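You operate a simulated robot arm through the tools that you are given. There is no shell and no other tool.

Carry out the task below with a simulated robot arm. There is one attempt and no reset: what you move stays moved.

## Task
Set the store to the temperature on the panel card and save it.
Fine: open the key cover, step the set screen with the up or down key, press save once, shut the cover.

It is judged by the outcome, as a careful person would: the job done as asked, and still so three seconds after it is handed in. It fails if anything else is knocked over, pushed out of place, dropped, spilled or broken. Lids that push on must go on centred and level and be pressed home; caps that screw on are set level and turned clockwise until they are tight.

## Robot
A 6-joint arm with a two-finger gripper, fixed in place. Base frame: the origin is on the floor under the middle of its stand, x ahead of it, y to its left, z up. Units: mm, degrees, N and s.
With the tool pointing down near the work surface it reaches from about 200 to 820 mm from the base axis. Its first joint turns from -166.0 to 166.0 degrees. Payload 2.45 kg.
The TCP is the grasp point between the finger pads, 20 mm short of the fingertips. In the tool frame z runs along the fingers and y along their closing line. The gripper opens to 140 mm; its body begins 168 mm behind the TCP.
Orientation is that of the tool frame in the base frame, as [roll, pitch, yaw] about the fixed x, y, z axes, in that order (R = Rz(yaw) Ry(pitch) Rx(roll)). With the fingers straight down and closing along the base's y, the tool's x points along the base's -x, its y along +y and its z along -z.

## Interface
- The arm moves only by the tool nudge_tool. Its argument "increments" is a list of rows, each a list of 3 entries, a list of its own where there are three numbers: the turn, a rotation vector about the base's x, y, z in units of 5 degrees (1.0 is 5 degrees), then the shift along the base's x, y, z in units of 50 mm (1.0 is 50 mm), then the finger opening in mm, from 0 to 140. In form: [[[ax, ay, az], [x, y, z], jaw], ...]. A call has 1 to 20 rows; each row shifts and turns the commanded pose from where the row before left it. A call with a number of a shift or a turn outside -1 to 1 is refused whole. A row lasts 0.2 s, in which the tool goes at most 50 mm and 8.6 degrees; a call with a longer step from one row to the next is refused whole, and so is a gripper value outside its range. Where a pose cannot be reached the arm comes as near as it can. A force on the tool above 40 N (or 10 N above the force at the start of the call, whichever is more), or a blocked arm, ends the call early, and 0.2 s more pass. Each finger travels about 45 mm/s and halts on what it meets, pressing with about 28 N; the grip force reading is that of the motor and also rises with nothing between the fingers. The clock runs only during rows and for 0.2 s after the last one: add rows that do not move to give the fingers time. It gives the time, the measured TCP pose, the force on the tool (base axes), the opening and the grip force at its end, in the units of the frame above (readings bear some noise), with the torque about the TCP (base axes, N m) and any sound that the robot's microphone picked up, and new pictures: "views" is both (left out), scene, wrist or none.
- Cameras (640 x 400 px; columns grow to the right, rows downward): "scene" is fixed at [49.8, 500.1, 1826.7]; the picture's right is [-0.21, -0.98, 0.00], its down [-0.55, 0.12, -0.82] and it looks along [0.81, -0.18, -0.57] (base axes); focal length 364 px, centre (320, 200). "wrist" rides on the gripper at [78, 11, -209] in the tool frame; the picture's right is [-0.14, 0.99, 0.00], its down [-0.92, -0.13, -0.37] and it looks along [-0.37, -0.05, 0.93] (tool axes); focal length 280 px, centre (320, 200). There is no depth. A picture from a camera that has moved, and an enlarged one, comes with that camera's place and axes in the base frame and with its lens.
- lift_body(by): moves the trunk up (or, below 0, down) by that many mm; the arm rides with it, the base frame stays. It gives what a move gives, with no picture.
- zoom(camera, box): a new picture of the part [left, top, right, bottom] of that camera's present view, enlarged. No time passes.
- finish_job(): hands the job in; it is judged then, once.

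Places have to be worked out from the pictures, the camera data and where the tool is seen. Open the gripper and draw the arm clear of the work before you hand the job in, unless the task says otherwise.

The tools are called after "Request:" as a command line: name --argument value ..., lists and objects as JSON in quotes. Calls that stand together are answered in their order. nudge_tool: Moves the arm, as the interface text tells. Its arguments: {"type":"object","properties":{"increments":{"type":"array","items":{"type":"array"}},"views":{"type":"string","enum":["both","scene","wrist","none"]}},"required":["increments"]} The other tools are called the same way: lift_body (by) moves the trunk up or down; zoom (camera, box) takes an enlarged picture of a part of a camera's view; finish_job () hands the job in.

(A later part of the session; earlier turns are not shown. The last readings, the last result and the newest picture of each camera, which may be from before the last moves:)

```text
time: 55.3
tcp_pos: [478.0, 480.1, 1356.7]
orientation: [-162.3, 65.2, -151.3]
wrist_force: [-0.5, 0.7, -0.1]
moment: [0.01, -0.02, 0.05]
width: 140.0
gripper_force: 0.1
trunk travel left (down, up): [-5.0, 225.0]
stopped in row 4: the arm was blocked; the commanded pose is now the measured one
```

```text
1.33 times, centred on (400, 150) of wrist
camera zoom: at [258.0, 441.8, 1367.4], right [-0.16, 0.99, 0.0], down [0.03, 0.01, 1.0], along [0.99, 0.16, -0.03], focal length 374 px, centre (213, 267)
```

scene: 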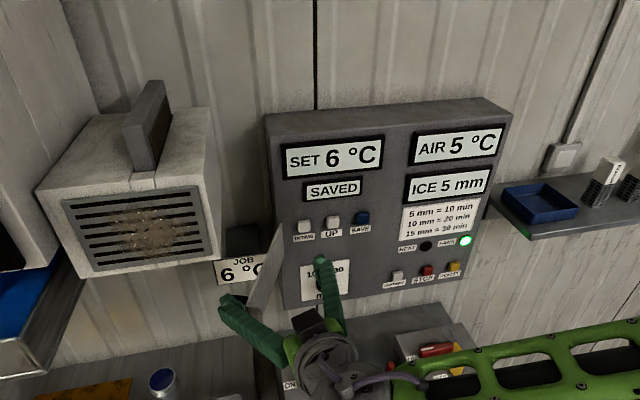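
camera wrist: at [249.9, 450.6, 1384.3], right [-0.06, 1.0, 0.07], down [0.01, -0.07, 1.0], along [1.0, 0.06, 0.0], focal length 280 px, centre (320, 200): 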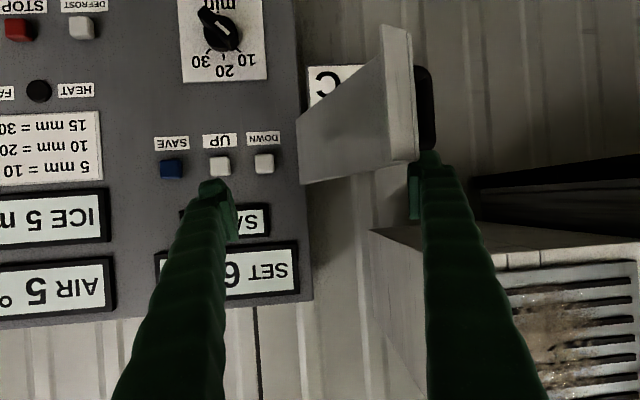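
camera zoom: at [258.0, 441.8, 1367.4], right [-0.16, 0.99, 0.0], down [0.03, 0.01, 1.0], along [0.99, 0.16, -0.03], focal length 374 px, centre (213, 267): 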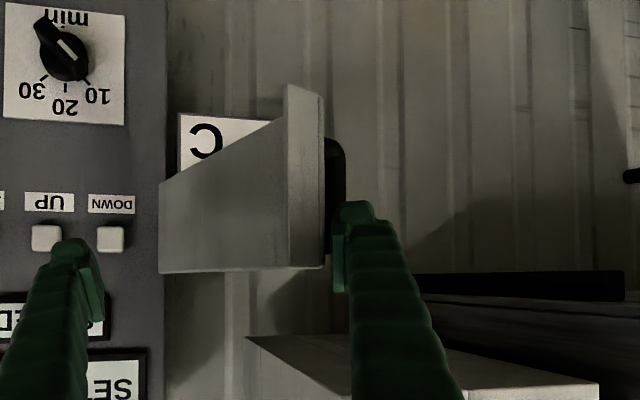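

By luck the left finger is now down on the outer side of the cover next to the handle, with the right finger inside: a straddle. Moving right (−y) both leaves the singular posture and swings the cover closed, so I do that in small steps.

Request:
nudge_tool --increments '[[[0, 0, 0], [0, -0.25, -0.1], 140], [[0, 0, 0], [0, -0.25, -0.1], 140], [[0, 0, 0], [0, -0.25, 0], 140], [[0, 0, 0], [0, 0, 0], 140]]'

Request:
zoom --camera "scene" --box '[200, 210, 360, 350]'

```text
time: 56.1
tcp_pos: [473.1, 463.6, 1314.0]
orientation: [-157.7, 62.8, -146.1]
wrist_force: [-35.3, 15.1, 3.8]
moment: [0.61, 0.62, 2.16]
width: 140.1
gripper_force: 0.5
trunk travel left (down, up): [-5.0, 225.0]
stopped in row 4: the force on the tool passed its limit at 58 N (the readings are from after the stop); the commanded pose is now the measured one
camera wrist: at [253.5, 423.1, 1330.6], right [-0.18, 0.98, -0.05], down [0.05, 0.06, 1.0], along [0.98, 0.18, -0.06], focal length 280 px, centre (320, 200)
```

scene: 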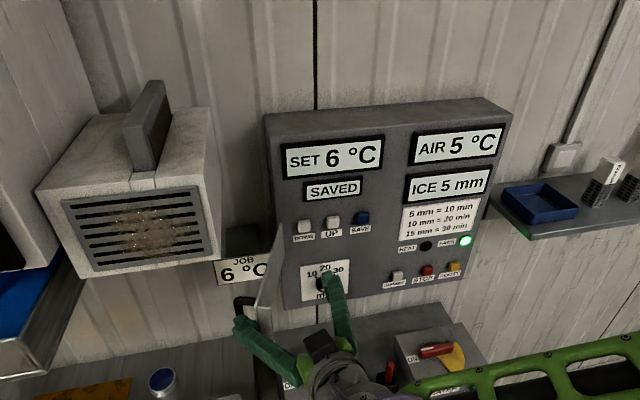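
wrist: 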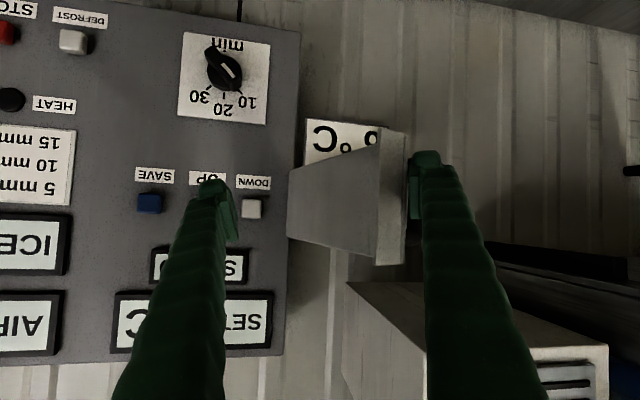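

```text
2.86 times, centred on (280, 280) of scene
camera zoom: at [49.8, 500.1, 1826.7], right [-0.21, -0.98, 0.0], down [-0.55, 0.12, -0.82], along [0.81, -0.18, -0.57], focal length 1040 px, centre (434, -29)
```

zoom: 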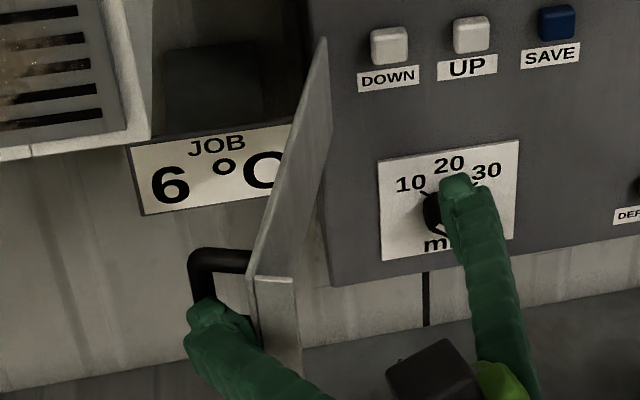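

The cover began to close, but the left fingertip is butting against the handle bar (−35 N in x). I back off in −x a bit so the finger rests on the plate's outer edge in front of the handle.

Request:
nudge_tool --increments '[[[0, 0, 0], [-0.2, 0, 0], 140], [[0, 0, 0], [-0.1, 0, 0], 140], [[0, 0, 0], [0, 0, 0], 140]]'

Request:
zoom --camera "scene" --box '[200, 210, 360, 350]'

```text
time: 56.9
tcp_pos: [462.3, 457.2, 1305.2]
orientation: [-156.4, 62.1, -145.3]
wrist_force: [0.6, 0.8, 0.6]
moment: [0.01, -0.02, 0.01]
width: 139.9
gripper_force: 0.0
trunk travel left (down, up): [-5.0, 225.0]
camera wrist: at [243.0, 419.1, 1323.7], right [-0.17, 0.98, -0.07], down [0.06, 0.08, 1.0], along [0.98, 0.17, -0.07], focal length 280 px, centre (320, 200)
```

scene: 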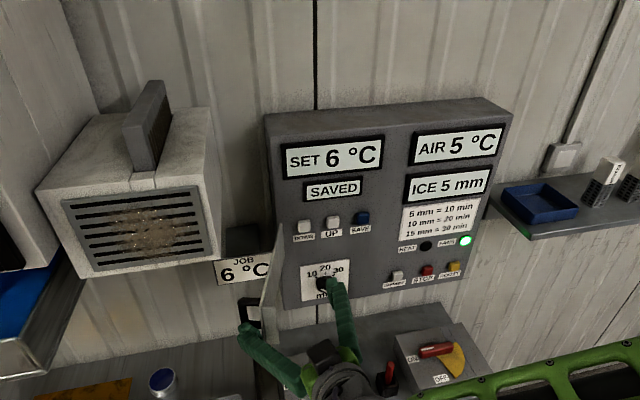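
wrist: 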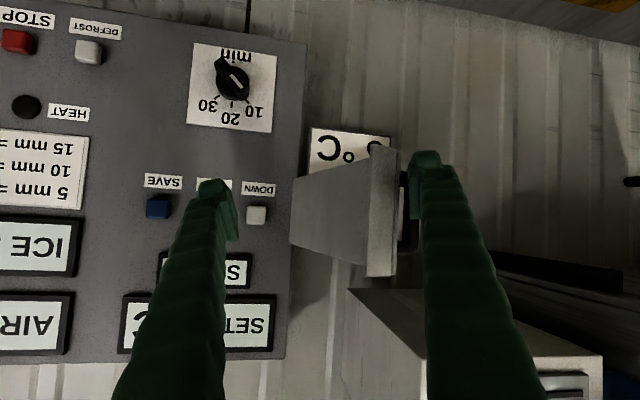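

```text
2.86 times, centred on (280, 280) of scene
camera zoom: at [49.8, 500.1, 1826.7], right [-0.21, -0.98, 0.0], down [-0.55, 0.12, -0.82], along [0.81, -0.18, -0.57], focal length 1040 px, centre (434, -29)
```

zoom: 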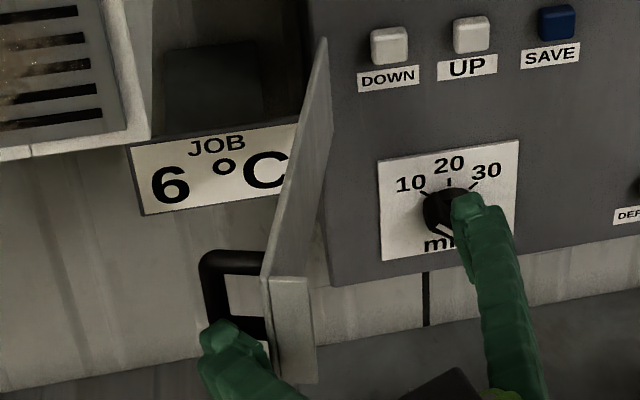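

The contact force is gone. I shift slightly left and forward so the left finger overlaps the outside of the handle bar, to push on the bar.

Request:
nudge_tool --increments '[[[0, 0, 0], [0, 0.2, 0.1], 140], [[0, 0, 0], [0.1, 0.15, 0.1], 140], [[0, 0, 0], [0.25, 0, 0], 140], [[0, 0, 0], [0.25, 0, 0], 140], [[0, 0, 0], [0, 0, 0], 140]]'

Request:
zoom --camera "scene" --box '[200, 210, 360, 350]'

```text
time: 57.9
tcp_pos: [485.3, 478.2, 1313.3]
orientation: [-156.4, 62.0, -144.9]
wrist_force: [7.9, 7.9, -11.7]
moment: [-0.33, -1.45, -1.17]
width: 139.8
gripper_force: 0.1
trunk travel left (down, up): [-5.0, 225.0]
stopped in row 4: the force on the tool passed its limit at 67 N (the readings are from after the stop); the commanded pose is now the measured one
camera wrist: at [266.5, 437.8, 1332.6], right [-0.18, 0.98, -0.06], down [0.06, 0.08, 1.0], along [0.98, 0.18, -0.07], focal length 280 px, centre (320, 200)
```

scene: 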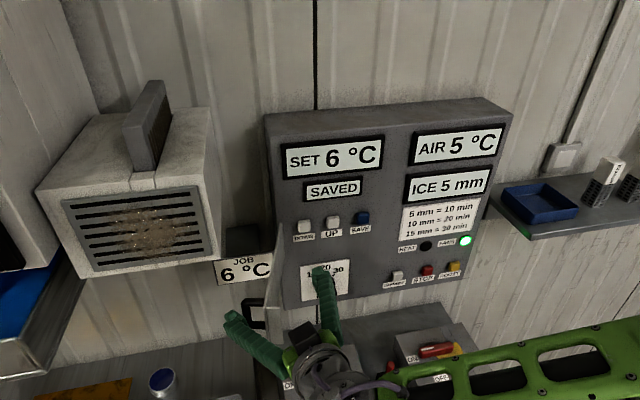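
wrist: 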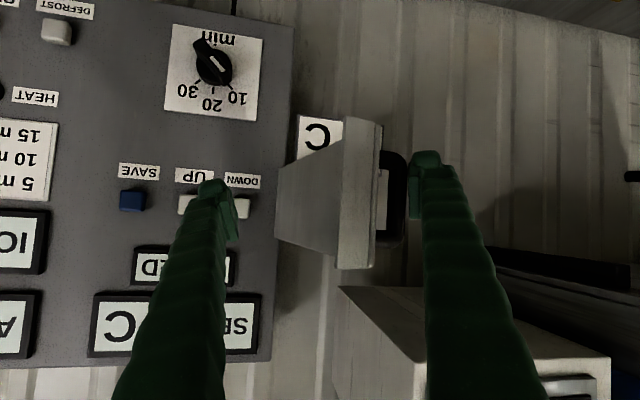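

```text
2.86 times, centred on (280, 280) of scene
camera zoom: at [49.8, 500.1, 1826.7], right [-0.21, -0.98, 0.0], down [-0.55, 0.12, -0.82], along [0.81, -0.18, -0.57], focal length 1040 px, centre (434, -29)
```

zoom: 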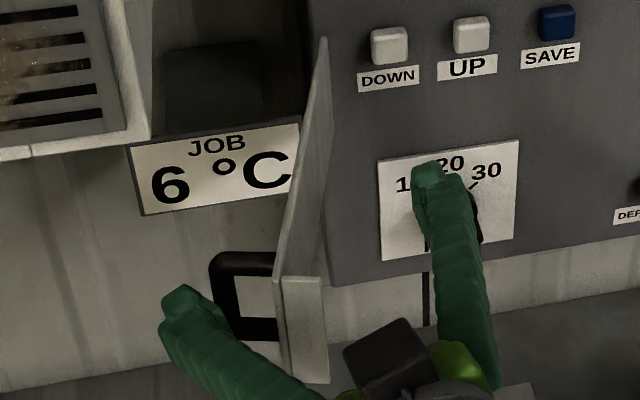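

The force spike came from a jerk, not visible contact: the left finger is now left of the handle bar, overlapping it. I sweep right (−y) gently.

Request:
nudge_tool --increments '[[[0, 0, 0], [0, -0.15, 0], 140], [[0, 0, 0], [0, -0.2, 0], 140], [[0, 0, 0], [0, -0.2, 0], 140], [[0, 0, 0], [0, -0.2, 0], 140], [[0, 0, 0], [0, 0, 0], 140]]'

```text
time: 59.3
tcp_pos: [488.1, 449.5, 1271.0]
orientation: [-151.3, 58.3, -140.5]
wrist_force: [0.5, 0.1, 1.3]
moment: [-0.04, 0.02, -0.03]
width: 139.8
gripper_force: 0.0
trunk travel left (down, up): [-5.0, 225.0]
stopped in row 5: the arm was blocked; the commanded pose is now the measured one
camera wrist: at [269.3, 409.8, 1297.6], right [-0.19, 0.97, -0.13], down [0.08, 0.15, 0.99], along [0.98, 0.17, -0.11], focal length 280 px, centre (320, 200)
```

scene: 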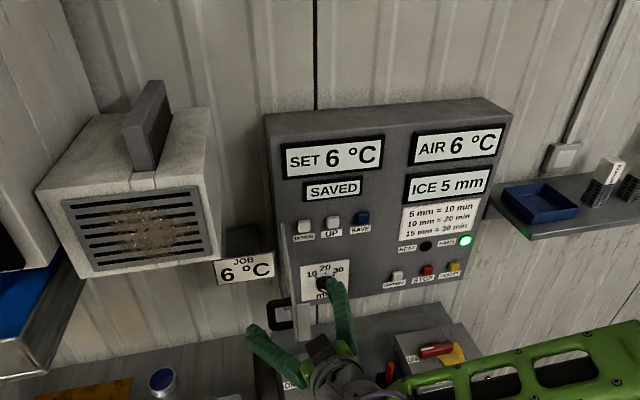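
wrist: 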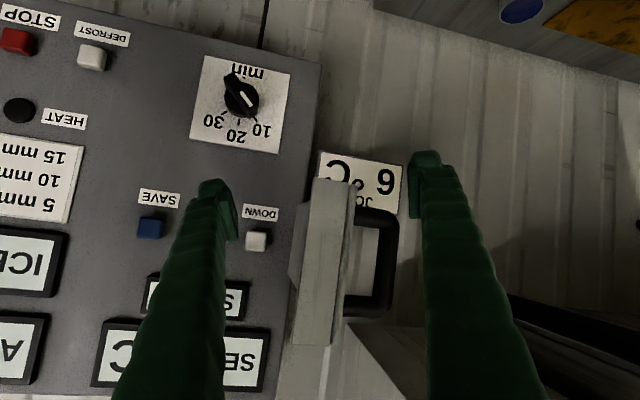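

The arm again sagged in z instead of tracking −y, and the fingers are now below the handle; the cover is at about 95°. I test whether a pure upward move tracks here.

Request:
nudge_tool --increments '[[[0, 0, 0], [0.1, 0, 0.2], 140], [[0, 0, 0], [0.1, 0, 0.2], 140], [[0, 0, 0], [0, 0, 0], 140]]' --views "none"

```text
time: 60.1
tcp_pos: [497.5, 449.7, 1287.1]
orientation: [-151.0, 57.8, -139.9]
wrist_force: [-0.6, 0.3, 0.5]
moment: [0.03, 0.01, 0.02]
width: 140.1
gripper_force: 0.0
trunk travel left (down, up): [-5.0, 225.0]
```

Upward tracks. I raise back to handle height, then try the sideways sweep at a much slower rate.

Request:
nudge_tool --increments '[[[0, 0, 0], [0, 0, 0.2], 140], [[0, 0, 0], [0, 0, 0.2], 140], [[0, 0, 0], [0, 0, 0.1], 140], [[0, 0, 0], [0, -0.06, 0], 140], [[0, 0, 0], [0, -0.06, 0], 140], [[0, 0, 0], [0, -0.06, 0], 140], [[0, 0, 0], [0, -0.06, 0], 140], [[0, 0, 0], [0, 0, 0], 140]]'

```text
time: 62.1
tcp_pos: [501.9, 441.7, 1283.4]
orientation: [-148.4, 55.5, -138.3]
wrist_force: [0.2, 0.5, -0.7]
moment: [-0.02, -0.07, -0.04]
width: 139.9
gripper_force: 0.1
trunk travel left (down, up): [-5.0, 225.0]
stopped in row 8: the arm was blocked; the commanded pose is now the measured one
camera wrist: at [284.3, 404.7, 1316.9], right [-0.18, 0.97, -0.18], down [0.1, 0.2, 0.97], along [0.98, 0.16, -0.13], focal length 280 px, centre (320, 200)
```

scene: 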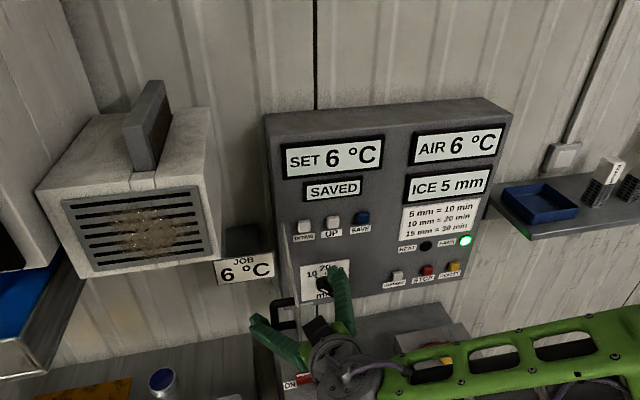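
wrist: 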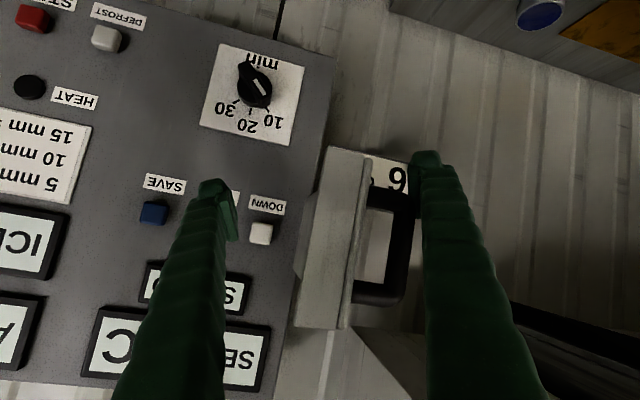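

The blocked events keep drifting the tool's roll. I'll stop fighting this posture: first lift straight up (which tracks) out of the straddle, clear of the handle and cover.

Request:
nudge_tool --increments '[[[0, 0, 0], [0.1, 0, 0.25], 140], [[0, 0, 0], [0.1, 0, 0.25], 140], [[0, 0, 0], [0.1, 0, 0.25], 140], [[0, 0, 0], [0.1, 0, 0.25], 140], [[0, 0, 0], [0, 0, 0], 140]]'

```text
time: 63.3
tcp_pos: [520.8, 444.7, 1321.6]
orientation: [-147.5, 54.2, -137.4]
wrist_force: [0.0, 0.6, -1.0]
moment: [0.01, -0.03, 0.01]
width: 140.0
gripper_force: 0.1
trunk travel left (down, up): [-5.0, 225.0]
camera wrist: at [304.4, 408.8, 1357.3], right [-0.19, 0.96, -0.2], down [0.11, 0.22, 0.97], along [0.98, 0.16, -0.15], focal length 280 px, centre (320, 200)
```

scene: 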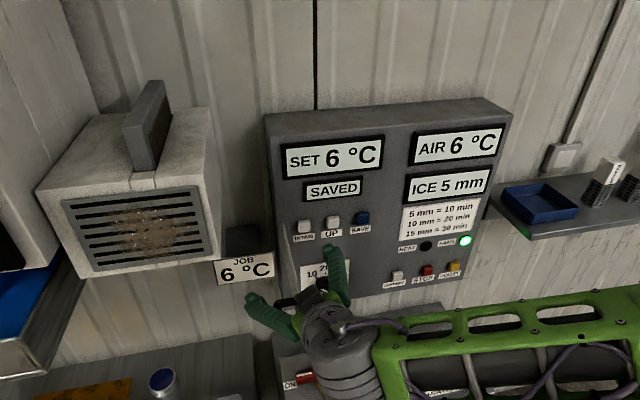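
wrist: 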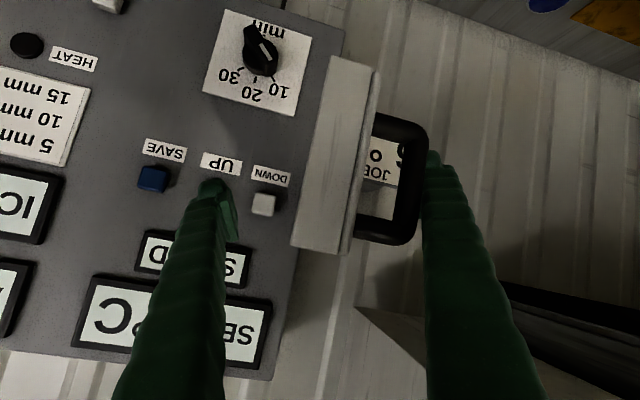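

The straddle is now well placed: left finger just outside the handle bar at handle height, right finger inside. I test a small −y motion from this more outward position.

Request:
nudge_tool --increments '[[[0, 0, 0], [0, -0.1, 0], 140], [[0, 0, 0], [0, -0.1, 0], 140], [[0, 0, 0], [0, 0, 0], 140]]' --views "wrist"

```text
time: 64.1
tcp_pos: [520.5, 437.1, 1315.2]
orientation: [-147.0, 53.5, -137.0]
wrist_force: [-0.7, -0.4, 0.0]
moment: [-0.02, 0.03, -0.02]
width: 139.9
gripper_force: 0.0
trunk travel left (down, up): [-5.0, 225.0]
camera wrist: at [303.8, 400.8, 1351.7], right [-0.19, 0.96, -0.21], down [0.11, 0.23, 0.97], along [0.98, 0.16, -0.15], focal length 280 px, centre (320, 200)
```

wrist: 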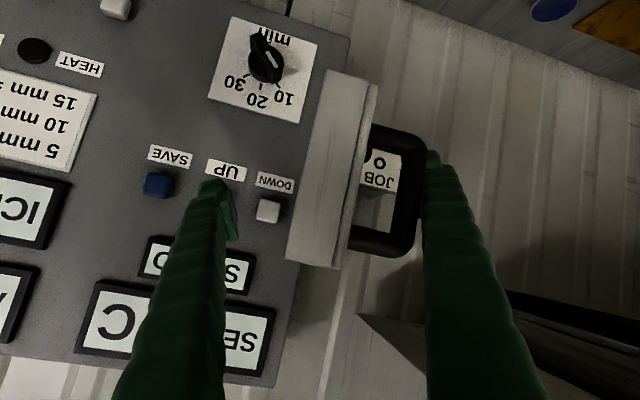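

Moving −y mostly works with some z sag, which I compensate by adding +z. I continue the sweep slowly.

Request:
nudge_tool --increments '[[[0, 0, 0], [0.02, -0.1, 0.08], 140], [[0, 0, 0], [0.02, -0.1, 0.08], 140], [[0, 0, 0], [0.02, -0.1, 0.08], 140], [[0, 0, 0], [0.02, -0.1, 0.08], 140], [[0, 0, 0], [0, 0, 0], 140]]' --views "both"

```text
time: 65.3
tcp_pos: [520.0, 404.8, 1362.6]
orientation: [-149.2, 56.5, -138.8]
wrist_force: [-1.5, -1.5, 0.9]
moment: [0.17, 0.06, 0.33]
width: 140.1
gripper_force: 0.1
trunk travel left (down, up): [-5.0, 225.0]
camera wrist: at [301.4, 367.8, 1393.2], right [-0.19, 0.97, -0.16], down [0.09, 0.18, 0.98], along [0.98, 0.17, -0.12], focal length 280 px, centre (320, 200)
```

scene: 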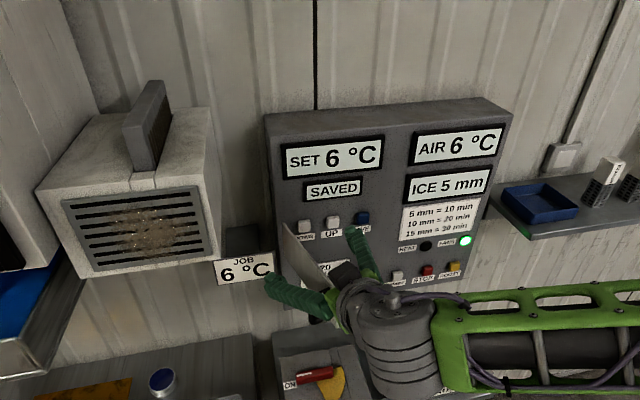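
wrist: 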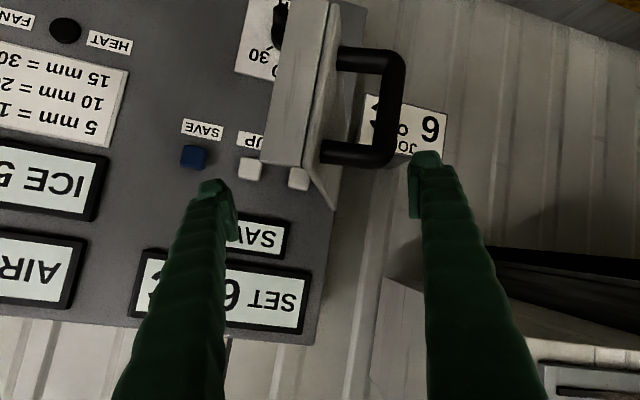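

The arm caught up and the cover has swung to about 75–80°. I lower to handle height and continue pushing right.

Request:
nudge_tool --increments '[[[0, 0, 0], [0, 0, -0.25], 140], [[0, 0, 0], [0, 0, -0.25], 140], [[0, 0, 0], [0, -0.1, -0.1], 140], [[0, 0, 0], [0, -0.1, 0], 140], [[0, 0, 0], [0, 0, 0], 140]]' --views "both"

```text
time: 66.5
tcp_pos: [524.1, 401.2, 1323.6]
orientation: [-148.6, 55.7, -138.4]
wrist_force: [1.1, 0.3, -0.2]
moment: [-0.04, 0.02, 0.0]
width: 140.0
gripper_force: 0.1
trunk travel left (down, up): [-5.0, 225.0]
camera wrist: at [306.0, 364.7, 1355.7], right [-0.19, 0.97, -0.18], down [0.1, 0.2, 0.98], along [0.98, 0.17, -0.13], focal length 280 px, centre (320, 200)
```

scene: 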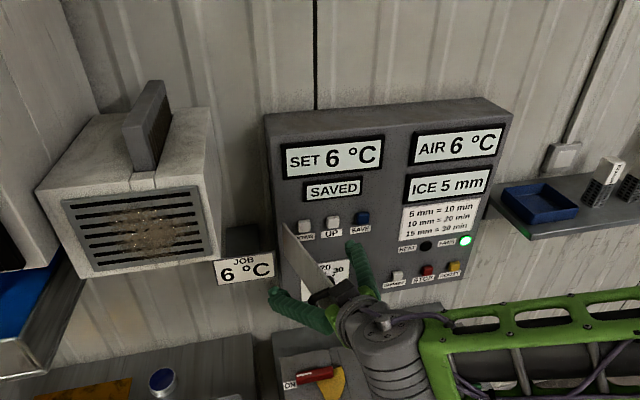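
wrist: 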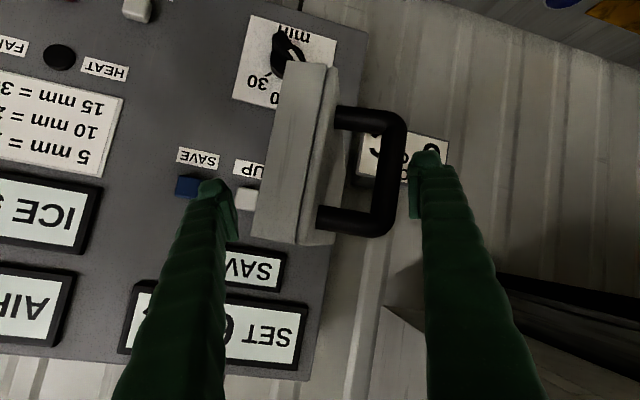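

The left finger is level with the handle again. I continue sweeping right.

Request:
nudge_tool --increments '[[[0, 0, 0], [0, -0.15, 0.02], 140], [[0, 0, 0], [0, -0.15, 0.02], 140], [[0, 0, 0], [0, -0.15, 0.02], 140], [[0, 0, 0], [0, -0.15, 0.02], 140], [[0, 0, 0], [0, -0.15, 0.02], 140], [[0, 0, 0], [0, 0, 0], 140]]' --views "both"

```text
time: 67.9
tcp_pos: [522.6, 364.1, 1329.6]
orientation: [-148.7, 55.8, -138.4]
wrist_force: [-0.2, -0.8, -0.3]
moment: [0.01, 0.0, 0.0]
width: 140.0
gripper_force: 0.0
trunk travel left (down, up): [-5.0, 225.0]
camera wrist: at [305.8, 326.8, 1361.9], right [-0.19, 0.97, -0.18], down [0.1, 0.2, 0.98], along [0.98, 0.17, -0.13], focal length 280 px, centre (320, 200)
```

scene: 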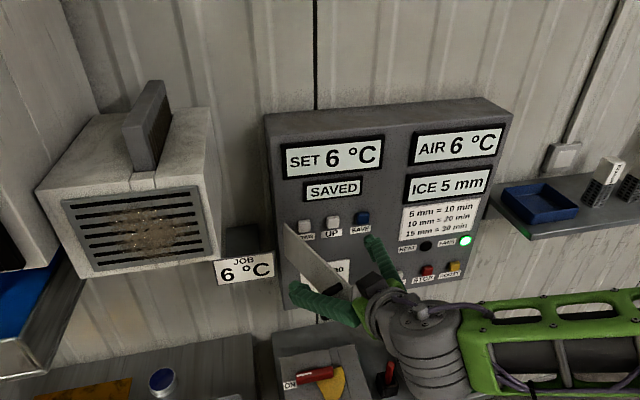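
wrist: 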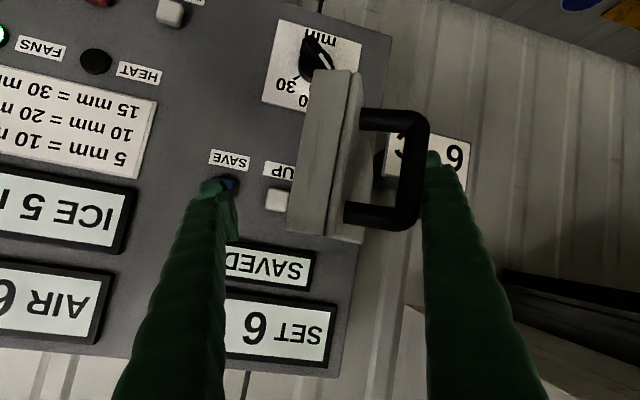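

Tracking is now clean and the cover is at about 65°. I continue to roughly 45°.

Request:
nudge_tool --increments '[[[0, 0, 0], [0, -0.25, 0], 140], [[0, 0, 0], [0, -0.25, 0], 140], [[0, 0, 0], [0, -0.25, 0], 140], [[0, 0, 0], [0, -0.25, 0], 140], [[0, 0, 0], [0, -0.25, 0], 140], [[0, 0, 0], [0, -0.25, 0], 140], [[0, 0, 0], [0, 0, 0], 140]]' --views "both"

```text
time: 69.2
tcp_pos: [529.9, 302.4, 1329.7]
orientation: [-148.7, 55.9, -138.1]
wrist_force: [28.6, 16.1, -11.0]
moment: [-0.13, -0.97, -2.21]
width: 140.2
gripper_force: 0.0
trunk travel left (down, up): [-5.0, 225.0]
stopped in row 6: the force on the tool passed its limit at 48 N (the readings are from after the stop); the commanded pose is now the measured one
camera wrist: at [311.7, 265.0, 1361.3], right [-0.19, 0.97, -0.17], down [0.1, 0.2, 0.98], along [0.98, 0.17, -0.13], focal length 280 px, centre (320, 200)
```

scene: 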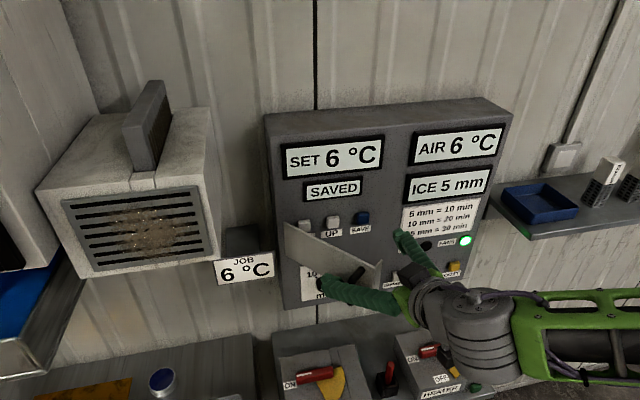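
wrist: 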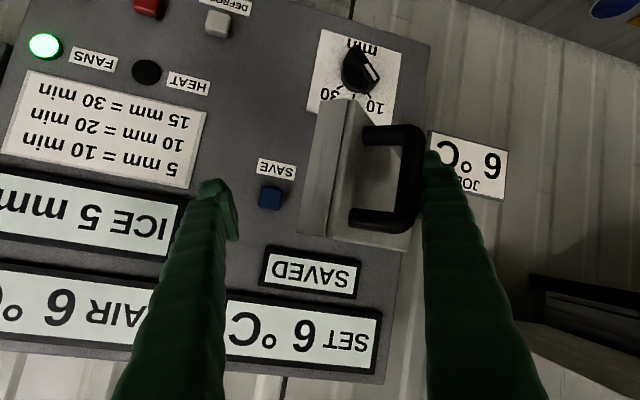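

The cover is at about 50° and a wedging force is building on the left finger. I relieve it and withdraw along −x so I can push the cover shut from the front.

Request:
nudge_tool --increments '[[[0, 0, 0], [0, 0.15, 0], 140], [[0, 0, 0], [-0.15, 0.1, 0], 140], [[0, 0, 0], [-0.25, 0, 0], 140], [[0, 0, 0], [-0.3, 0, 0], 140], [[0, 0, 0], [-0.3, 0, 0], 140], [[0, 0, 0], [-0.2, 0, 0], 140], [[0, 0, 0], [0, 0, 0], 140]]' --views "both"

```text
time: 69.8
tcp_pos: [521.4, 315.6, 1330.4]
orientation: [-148.7, 56.1, -138.2]
wrist_force: [35.5, 16.9, -13.2]
moment: [-0.35, -1.25, -2.62]
width: 140.1
gripper_force: 0.1
trunk travel left (down, up): [-5.0, 225.0]
stopped in row 3: the force on the tool passed its limit at 53 N (the readings are from after the stop); the commanded pose is now the measured one
camera wrist: at [304.8, 277.7, 1361.5], right [-0.19, 0.97, -0.17], down [0.09, 0.19, 0.98], along [0.98, 0.17, -0.13], focal length 280 px, centre (320, 200)
```

scene: 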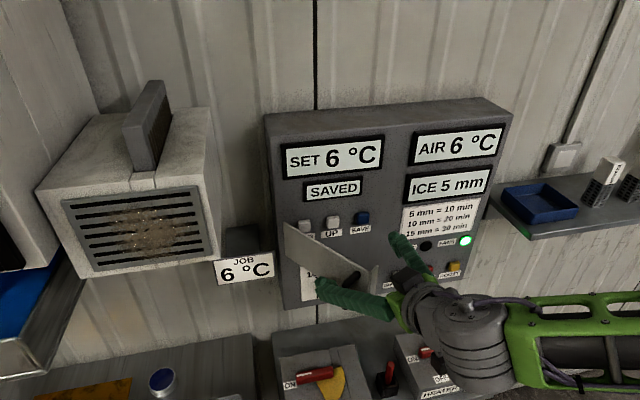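
wrist: 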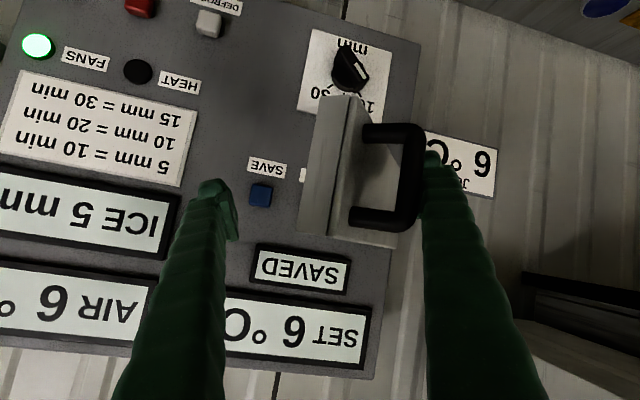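

The handle bar is caught behind the finger pad's step, so pulling drags the cover. I move forward a little, then left away from the bar, before withdrawing.

Request:
nudge_tool --increments '[[[0, 0, 0], [0.2, 0, 0], 140], [[0, 0, 0], [0.1, 0.2, 0], 140], [[0, 0, 0], [0, 0.3, 0], 140], [[0, 0, 0], [0, 0.3, 0], 140], [[0, 0, 0], [0, 0, 0], 140]]' --views "both"

```text
time: 71.0
tcp_pos: [532.2, 353.5, 1333.7]
orientation: [-148.5, 56.2, -138.2]
wrist_force: [-0.2, 0.0, -0.3]
moment: [0.01, 0.03, 0.01]
width: 140.1
gripper_force: 0.0
trunk travel left (down, up): [-5.0, 225.0]
camera wrist: at [314.4, 315.2, 1363.8], right [-0.19, 0.97, -0.17], down [0.09, 0.19, 0.98], along [0.98, 0.17, -0.12], focal length 280 px, centre (320, 200)
```

scene: 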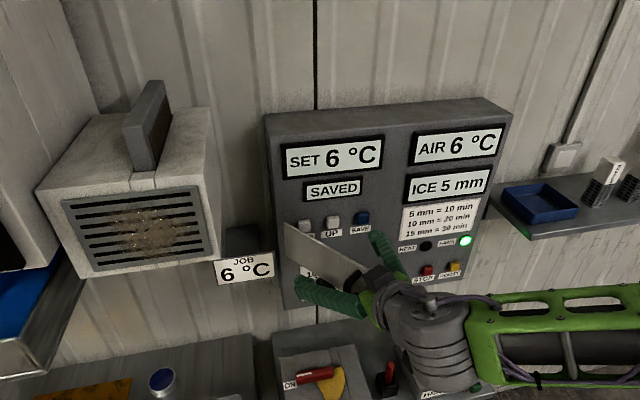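
wrist: 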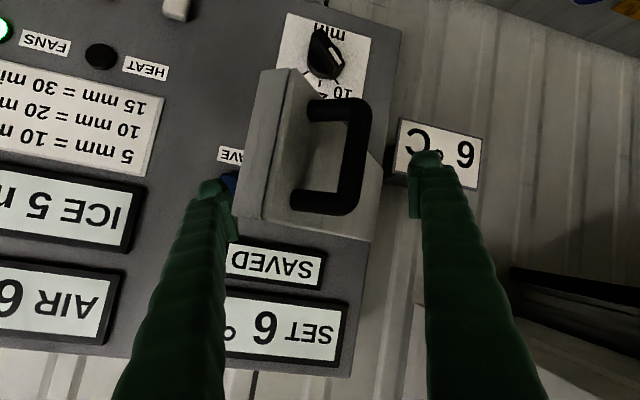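

The finger is free of the handle, cover at ~55°. I lift straight up clear of the cover first.

Request:
nudge_tool --increments '[[[0, 0, 0], [0, 0, 0.25], 140], [[0, 0, 0], [0, 0, 0.25], 140], [[0, 0, 0], [0, 0, 0.25], 140], [[0, 0, 0], [0, 0, 0.25], 140], [[0, 0, 0], [0, 0, 0.25], 140], [[0, 0, 0], [0, 0, 0.25], 140], [[0, 0, 0], [0, 0, 0.25], 140], [[0, 0, 0], [0, 0, 0.25], 140], [[0, 0, 0], [0, 0, 0], 140]]' --views "both"

```text
time: 73.0
tcp_pos: [532.1, 351.3, 1432.9]
orientation: [-148.6, 56.3, -138.2]
wrist_force: [0.3, -0.6, -0.6]
moment: [-0.01, 0.0, 0.01]
width: 140.1
gripper_force: 0.1
trunk travel left (down, up): [-5.0, 225.0]
camera wrist: at [314.0, 314.3, 1464.4], right [-0.19, 0.97, -0.17], down [0.09, 0.19, 0.98], along [0.98, 0.17, -0.12], focal length 280 px, centre (320, 200)
```

scene: 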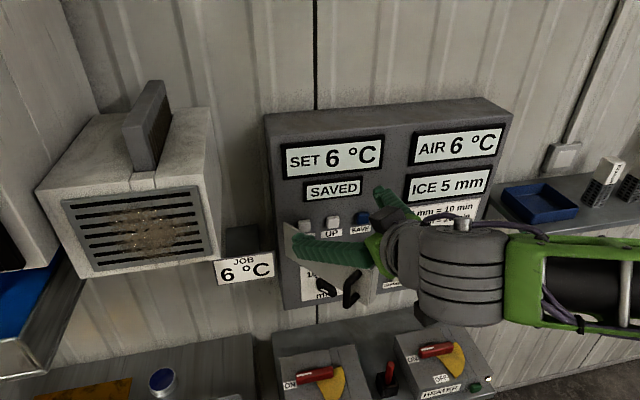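
wrist: 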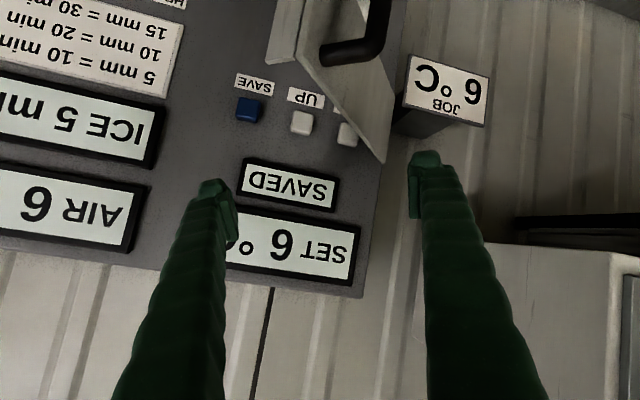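

It tracked perfectly. Now I close the jaw and straighten roll, pitch and yaw while above the cover.

Request:
nudge_tool --increments '[[[0.42, -0.19, -0.38], [0, 0, 0], 100], [[0.42, -0.19, -0.38], [0, 0, 0], 60], [[0.42, -0.19, -0.38], [0, 0, 0], 20], [[0.42, -0.19, -0.38], [0, 0, 0], 0], [[0.42, -0.19, -0.38], [0, 0, 0], 0], [[0.42, -0.19, -0.38], [0, 0, 0], 0], [[0.42, -0.19, -0.38], [0, 0, 0], 0], [[0, 0, 0], [0, 0, 0], 0]]' --views "both"

```text
time: 74.8
tcp_pos: [531.6, 351.9, 1433.7]
orientation: [-171.4, 68.7, -172.0]
wrist_force: [0.5, 0.2, -0.3]
moment: [-0.02, 0.01, 0.01]
width: 0.0
gripper_force: 12.7
trunk travel left (down, up): [-5.0, 225.0]
camera wrist: at [309.4, 362.5, 1434.5], right [0.05, 1.0, 0.07], down [-0.01, -0.07, 1.0], along [1.0, -0.05, 0.01], focal length 280 px, centre (320, 200)
```

scene: 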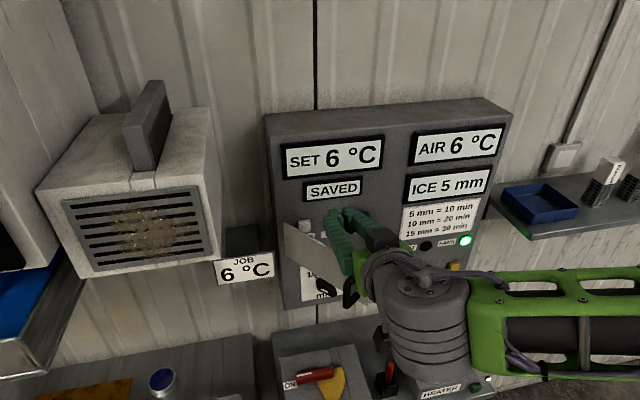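
wrist: 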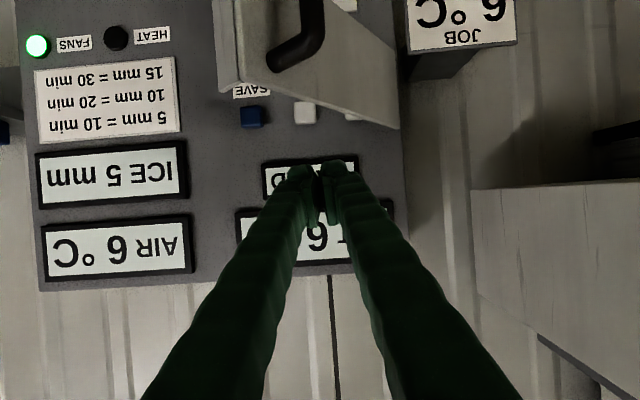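

Orientation is straight again. I zoom in to measure the cover's present angle.

Request:
zoom --camera "scene" --box '[260, 200, 400, 320]'

Request:
zoom --camera "wrist" --box '[160, 0, 480, 200]'

```text
3.33 times, centred on (330, 260) of scene
camera zoom: at [49.8, 500.1, 1826.7], right [-0.21, -0.98, 0.0], down [-0.55, 0.12, -0.82], along [0.81, -0.18, -0.57], focal length 1213 px, centre (287, 0)
```

zoom: 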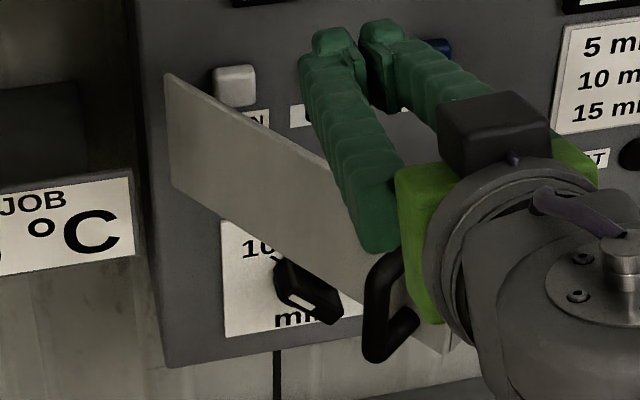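

```text
2.00 times, centred on (320, 100) of wrist
camera zoom: at [309.4, 362.5, 1434.5], right [0.05, 1.0, 0.07], down [-0.01, -0.07, 1.0], along [1.0, -0.05, 0.01], focal length 561 px, centre (320, 400)
```

zoom: 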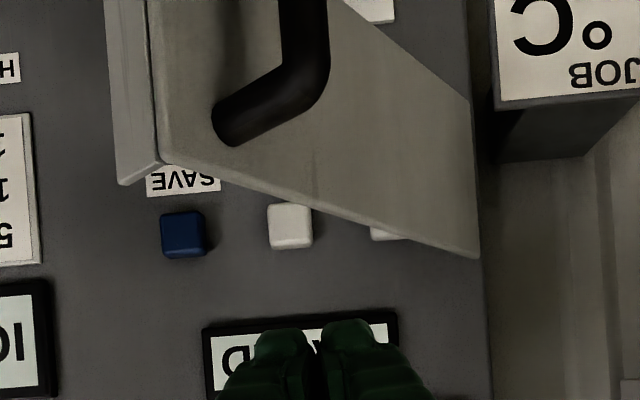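

The cover is at ~53°, with the bar near (479, 352). I move to the outer side between handle and hinge (about y 408) and descend there.

Request:
nudge_tool --increments '[[[0, 0, 0], [-0.1, 0.28, 0], 0], [[0, 0, 0], [-0.1, 0.28, 0], 0], [[0, 0, 0], [-0.1, 0.28, 0], 0], [[0, 0, 0], [-0.1, 0.28, 0], 0], [[0, 0, 0], [0, 0, -0.2], 0], [[0, 0, 0], [0, 0, -0.2], 0], [[0, 0, 0], [0, 0, 0], 0]]' --views "both"

```text
time: 76.5
tcp_pos: [510.2, 399.8, 1432.5]
orientation: [-176.5, 69.6, -176.8]
wrist_force: [0.0, 0.4, 0.6]
moment: [-0.03, 0.0, -0.02]
width: 0.0
gripper_force: 28.1
trunk travel left (down, up): [-5.0, 225.0]
camera wrist: at [287.4, 410.9, 1430.5], right [0.05, 0.99, 0.11], down [-0.02, -0.11, 0.99], along [1.0, -0.05, 0.02], focal length 280 px, centre (320, 200)
```

scene: 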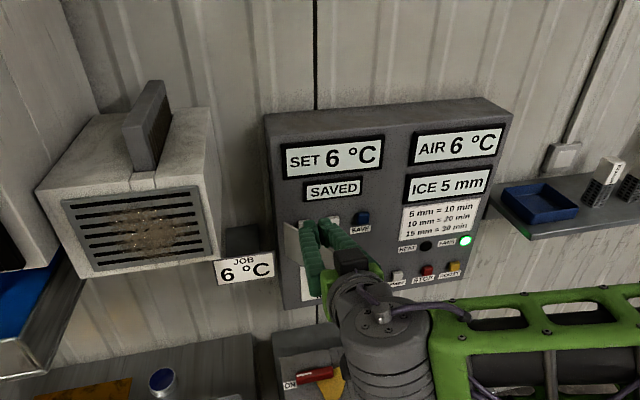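
wrist: 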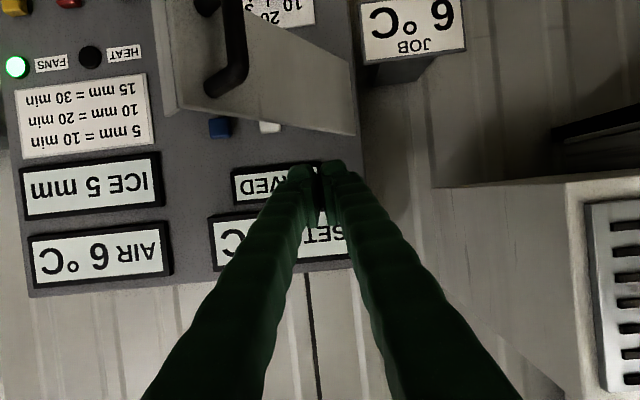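

Tracking lags again toward +y here. While safely above everything, I yaw the tool +12° so the wrist sits in a better posture, and check.

Request:
nudge_tool --increments '[[[0, 0, 0.6], [0, 0, 0], 0], [[0, 0, 0.6], [0, 0, 0], 0], [[0, 0, 0.6], [0, 0, 0], 0], [[0, 0, 0.6], [0, 0, 0], 0], [[0, 0, 0], [0, 0, 0], 0]]' --views "none"

```text
time: 77.7
tcp_pos: [511.3, 408.1, 1413.5]
orientation: [-171.3, 68.7, -159.7]
wrist_force: [0.7, 0.1, 0.3]
moment: [0.0, 0.01, 0.01]
width: 0.2
gripper_force: 28.0
trunk travel left (down, up): [-5.0, 225.0]
```

With the yaw it tracks exactly. I shift slightly left and descend beside the cover's outer face.

Request:
nudge_tool --increments '[[[0, 0, 0], [0, 0.12, 0], 0], [[0, 0, 0], [0, 0, -0.3], 0], [[0, 0, 0], [0, 0, -0.35], 0], [[0, 0, 0], [0, 0, -0.35], 0], [[0, 0, 0], [0, 0, -0.35], 0], [[0, 0, 0], [0, 0, -0.35], 0], [[0, 0, 0], [0, 0, 0], 0]]' --views "both"

Request:
zoom --camera "scene" --box '[260, 200, 400, 320]'

```text
time: 79.2
tcp_pos: [511.3, 414.0, 1327.8]
orientation: [-171.4, 68.8, -159.9]
wrist_force: [1.6, 0.4, -0.3]
moment: [-0.02, 0.0, 0.01]
width: 0.2
gripper_force: 28.0
trunk travel left (down, up): [-5.0, 225.0]
camera wrist: at [291.1, 377.6, 1329.1], right [-0.16, 0.98, 0.07], down [0.0, -0.07, 1.0], along [0.99, 0.16, 0.01], focal length 280 px, centre (320, 200)
```

scene: 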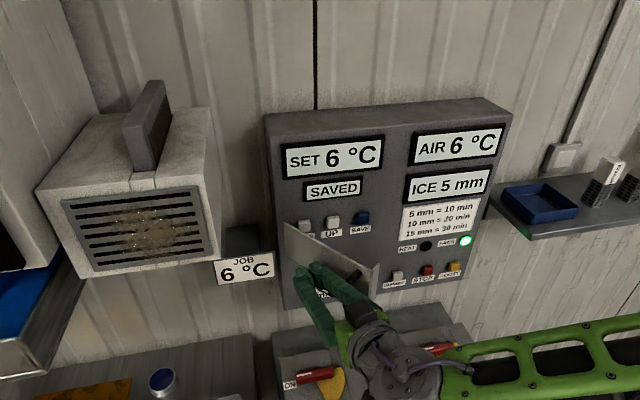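
wrist: 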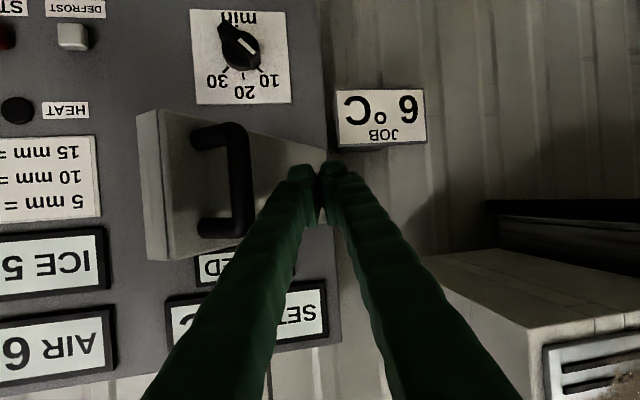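

```text
3.33 times, centred on (330, 260) of scene
camera zoom: at [49.8, 500.1, 1826.7], right [-0.21, -0.98, 0.0], down [-0.55, 0.12, -0.82], along [0.81, -0.18, -0.57], focal length 1213 px, centre (287, 0)
```

zoom: 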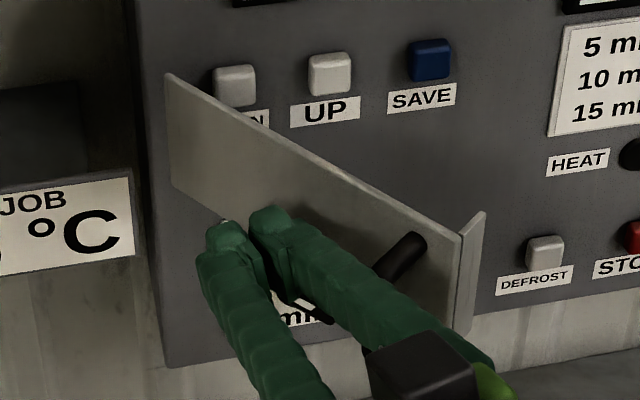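

Perfect placement: closed fingers between handle and hinge on the outer side. I push the cover closed along +x with a drift toward −y.

Request:
nudge_tool --increments '[[[0, 0, 0], [0.23, -0.18, 0], 0], [[0, 0, 0], [0.23, -0.18, 0], 0], [[0, 0, 0], [0.23, -0.18, 0], 0], [[0, 0, 0], [0.23, -0.18, 0], 0], [[0, 0, 0], [0.23, -0.18, 0], 0], [[0, 0, 0], [0, 0, 0], 0]]' --views "both"

```text
time: 80.7
tcp_pos: [570.3, 368.6, 1327.9]
orientation: [-171.3, 68.7, -159.9]
wrist_force: [0.4, 0.5, -0.2]
moment: [-0.01, -0.03, 0.0]
width: 0.0
gripper_force: 27.9
trunk travel left (down, up): [-5.0, 225.0]
camera wrist: at [349.1, 332.2, 1329.4], right [-0.16, 0.98, 0.07], down [0.0, -0.07, 1.0], along [0.99, 0.16, 0.01], focal length 280 px, centre (320, 200)
```

scene: 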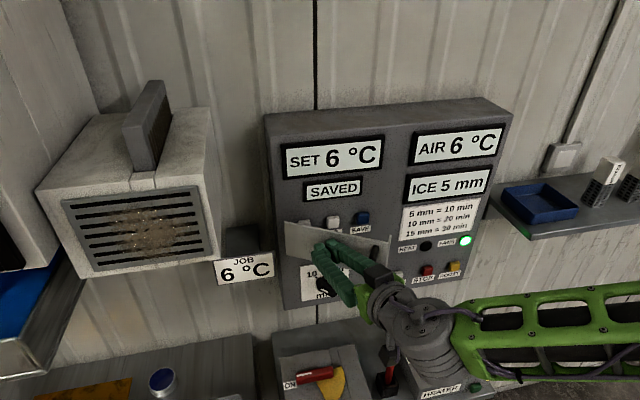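
wrist: 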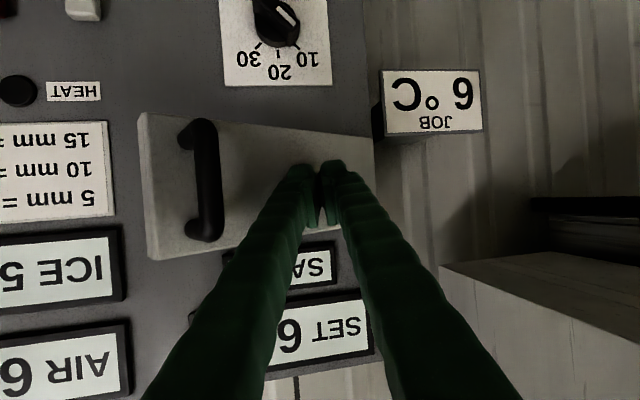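

The cover is closing smoothly (about 30°). I continue the same path.

Request:
nudge_tool --increments '[[[0, 0, 0], [0.23, -0.2, 0], 0], [[0, 0, 0], [0.23, -0.2, 0], 0], [[0, 0, 0], [0.2, -0.2, 0], 0], [[0, 0, 0], [0.15, -0.2, 0], 0], [[0, 0, 0], [0, 0, 0], 0]]' --views "both"

Request:
zoom --camera "scene" --box '[260, 180, 420, 300]'

```text
time: 81.8
tcp_pos: [610.1, 328.4, 1328.9]
orientation: [-171.4, 68.6, -160.0]
wrist_force: [0.3, -0.7, 0.0]
moment: [0.01, 0.01, 0.0]
width: 0.3
gripper_force: 28.7
trunk travel left (down, up): [-5.0, 225.0]
camera wrist: at [389.8, 292.5, 1329.7], right [-0.16, 0.98, 0.07], down [0.0, -0.07, 1.0], along [0.99, 0.16, 0.01], focal length 280 px, centre (320, 200)
```

scene: 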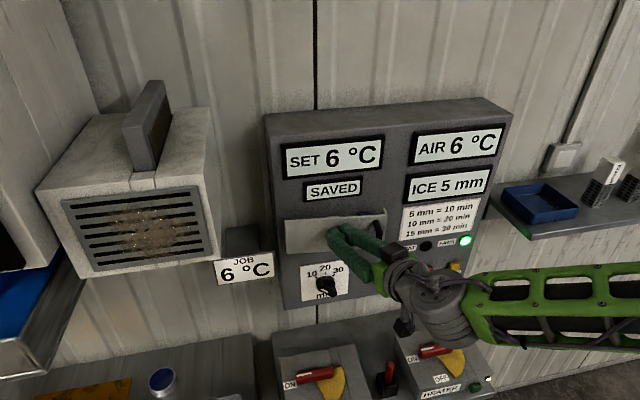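
wrist: 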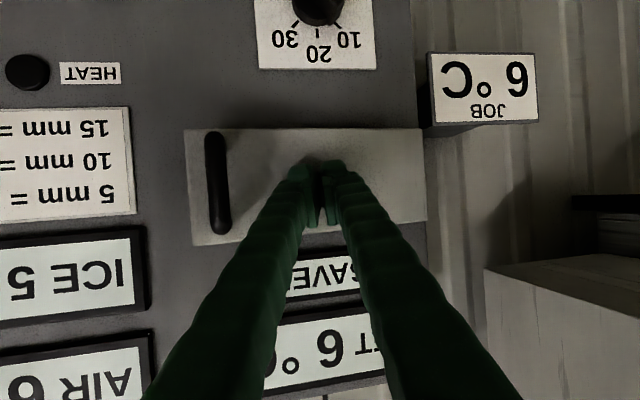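

```text
3.33 times, centred on (340, 240) of scene
camera zoom: at [49.8, 500.1, 1826.7], right [-0.21, -0.98, 0.0], down [-0.55, 0.12, -0.82], along [0.81, -0.18, -0.57], focal length 1213 px, centre (253, 67)
```

zoom: 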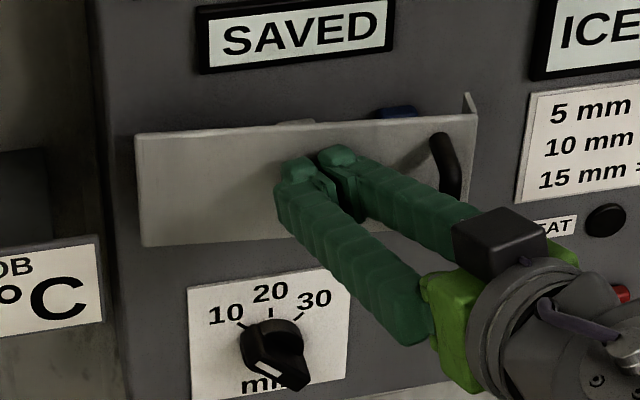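

Nearly shut (about 8–10°). I slide toward the handle side for leverage and press gently in small steps until it seats.

Request:
nudge_tool --increments '[[[0, 0, 0], [0.08, -0.25, 0], 0], [[0, 0, 0], [0.08, -0.25, 0], 0], [[0, 0, 0], [0.06, 0, 0], 0], [[0, 0, 0], [0.06, 0, 0], 0], [[0, 0, 0], [0, 0, 0], 0]]' --views "both"

Request:
zoom --camera "scene" --box '[260, 180, 420, 300]'

```text
time: 83.0
tcp_pos: [623.6, 303.7, 1327.3]
orientation: [-171.4, 68.7, -160.0]
wrist_force: [-0.6, -0.1, 0.4]
moment: [-0.01, 0.01, -0.01]
width: 0.3
gripper_force: 28.7
trunk travel left (down, up): [-5.0, 225.0]
camera wrist: at [403.8, 267.6, 1329.4], right [-0.16, 0.98, 0.07], down [0.0, -0.07, 1.0], along [0.99, 0.16, 0.01], focal length 280 px, centre (320, 200)
```

scene: 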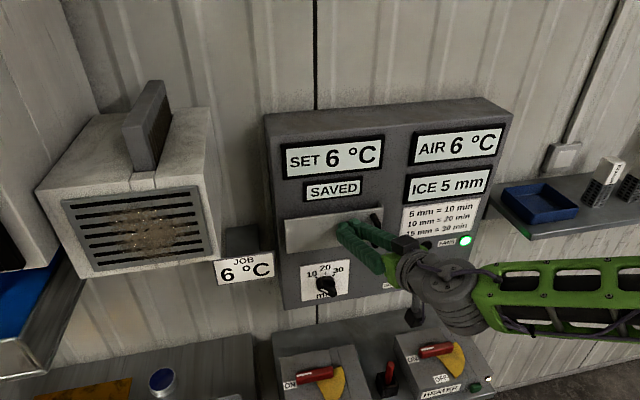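
wrist: 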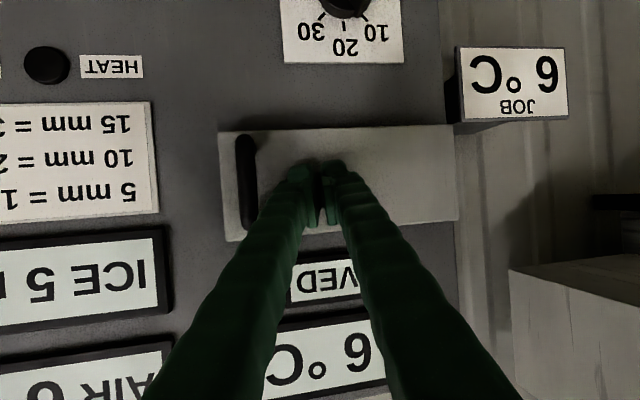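

```text
3.33 times, centred on (340, 240) of scene
camera zoom: at [49.8, 500.1, 1826.7], right [-0.21, -0.98, 0.0], down [-0.55, 0.12, -0.82], along [0.81, -0.18, -0.57], focal length 1213 px, centre (253, 67)
```

zoom: 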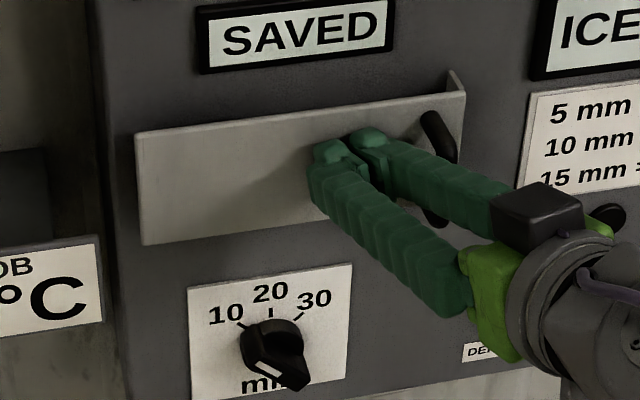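

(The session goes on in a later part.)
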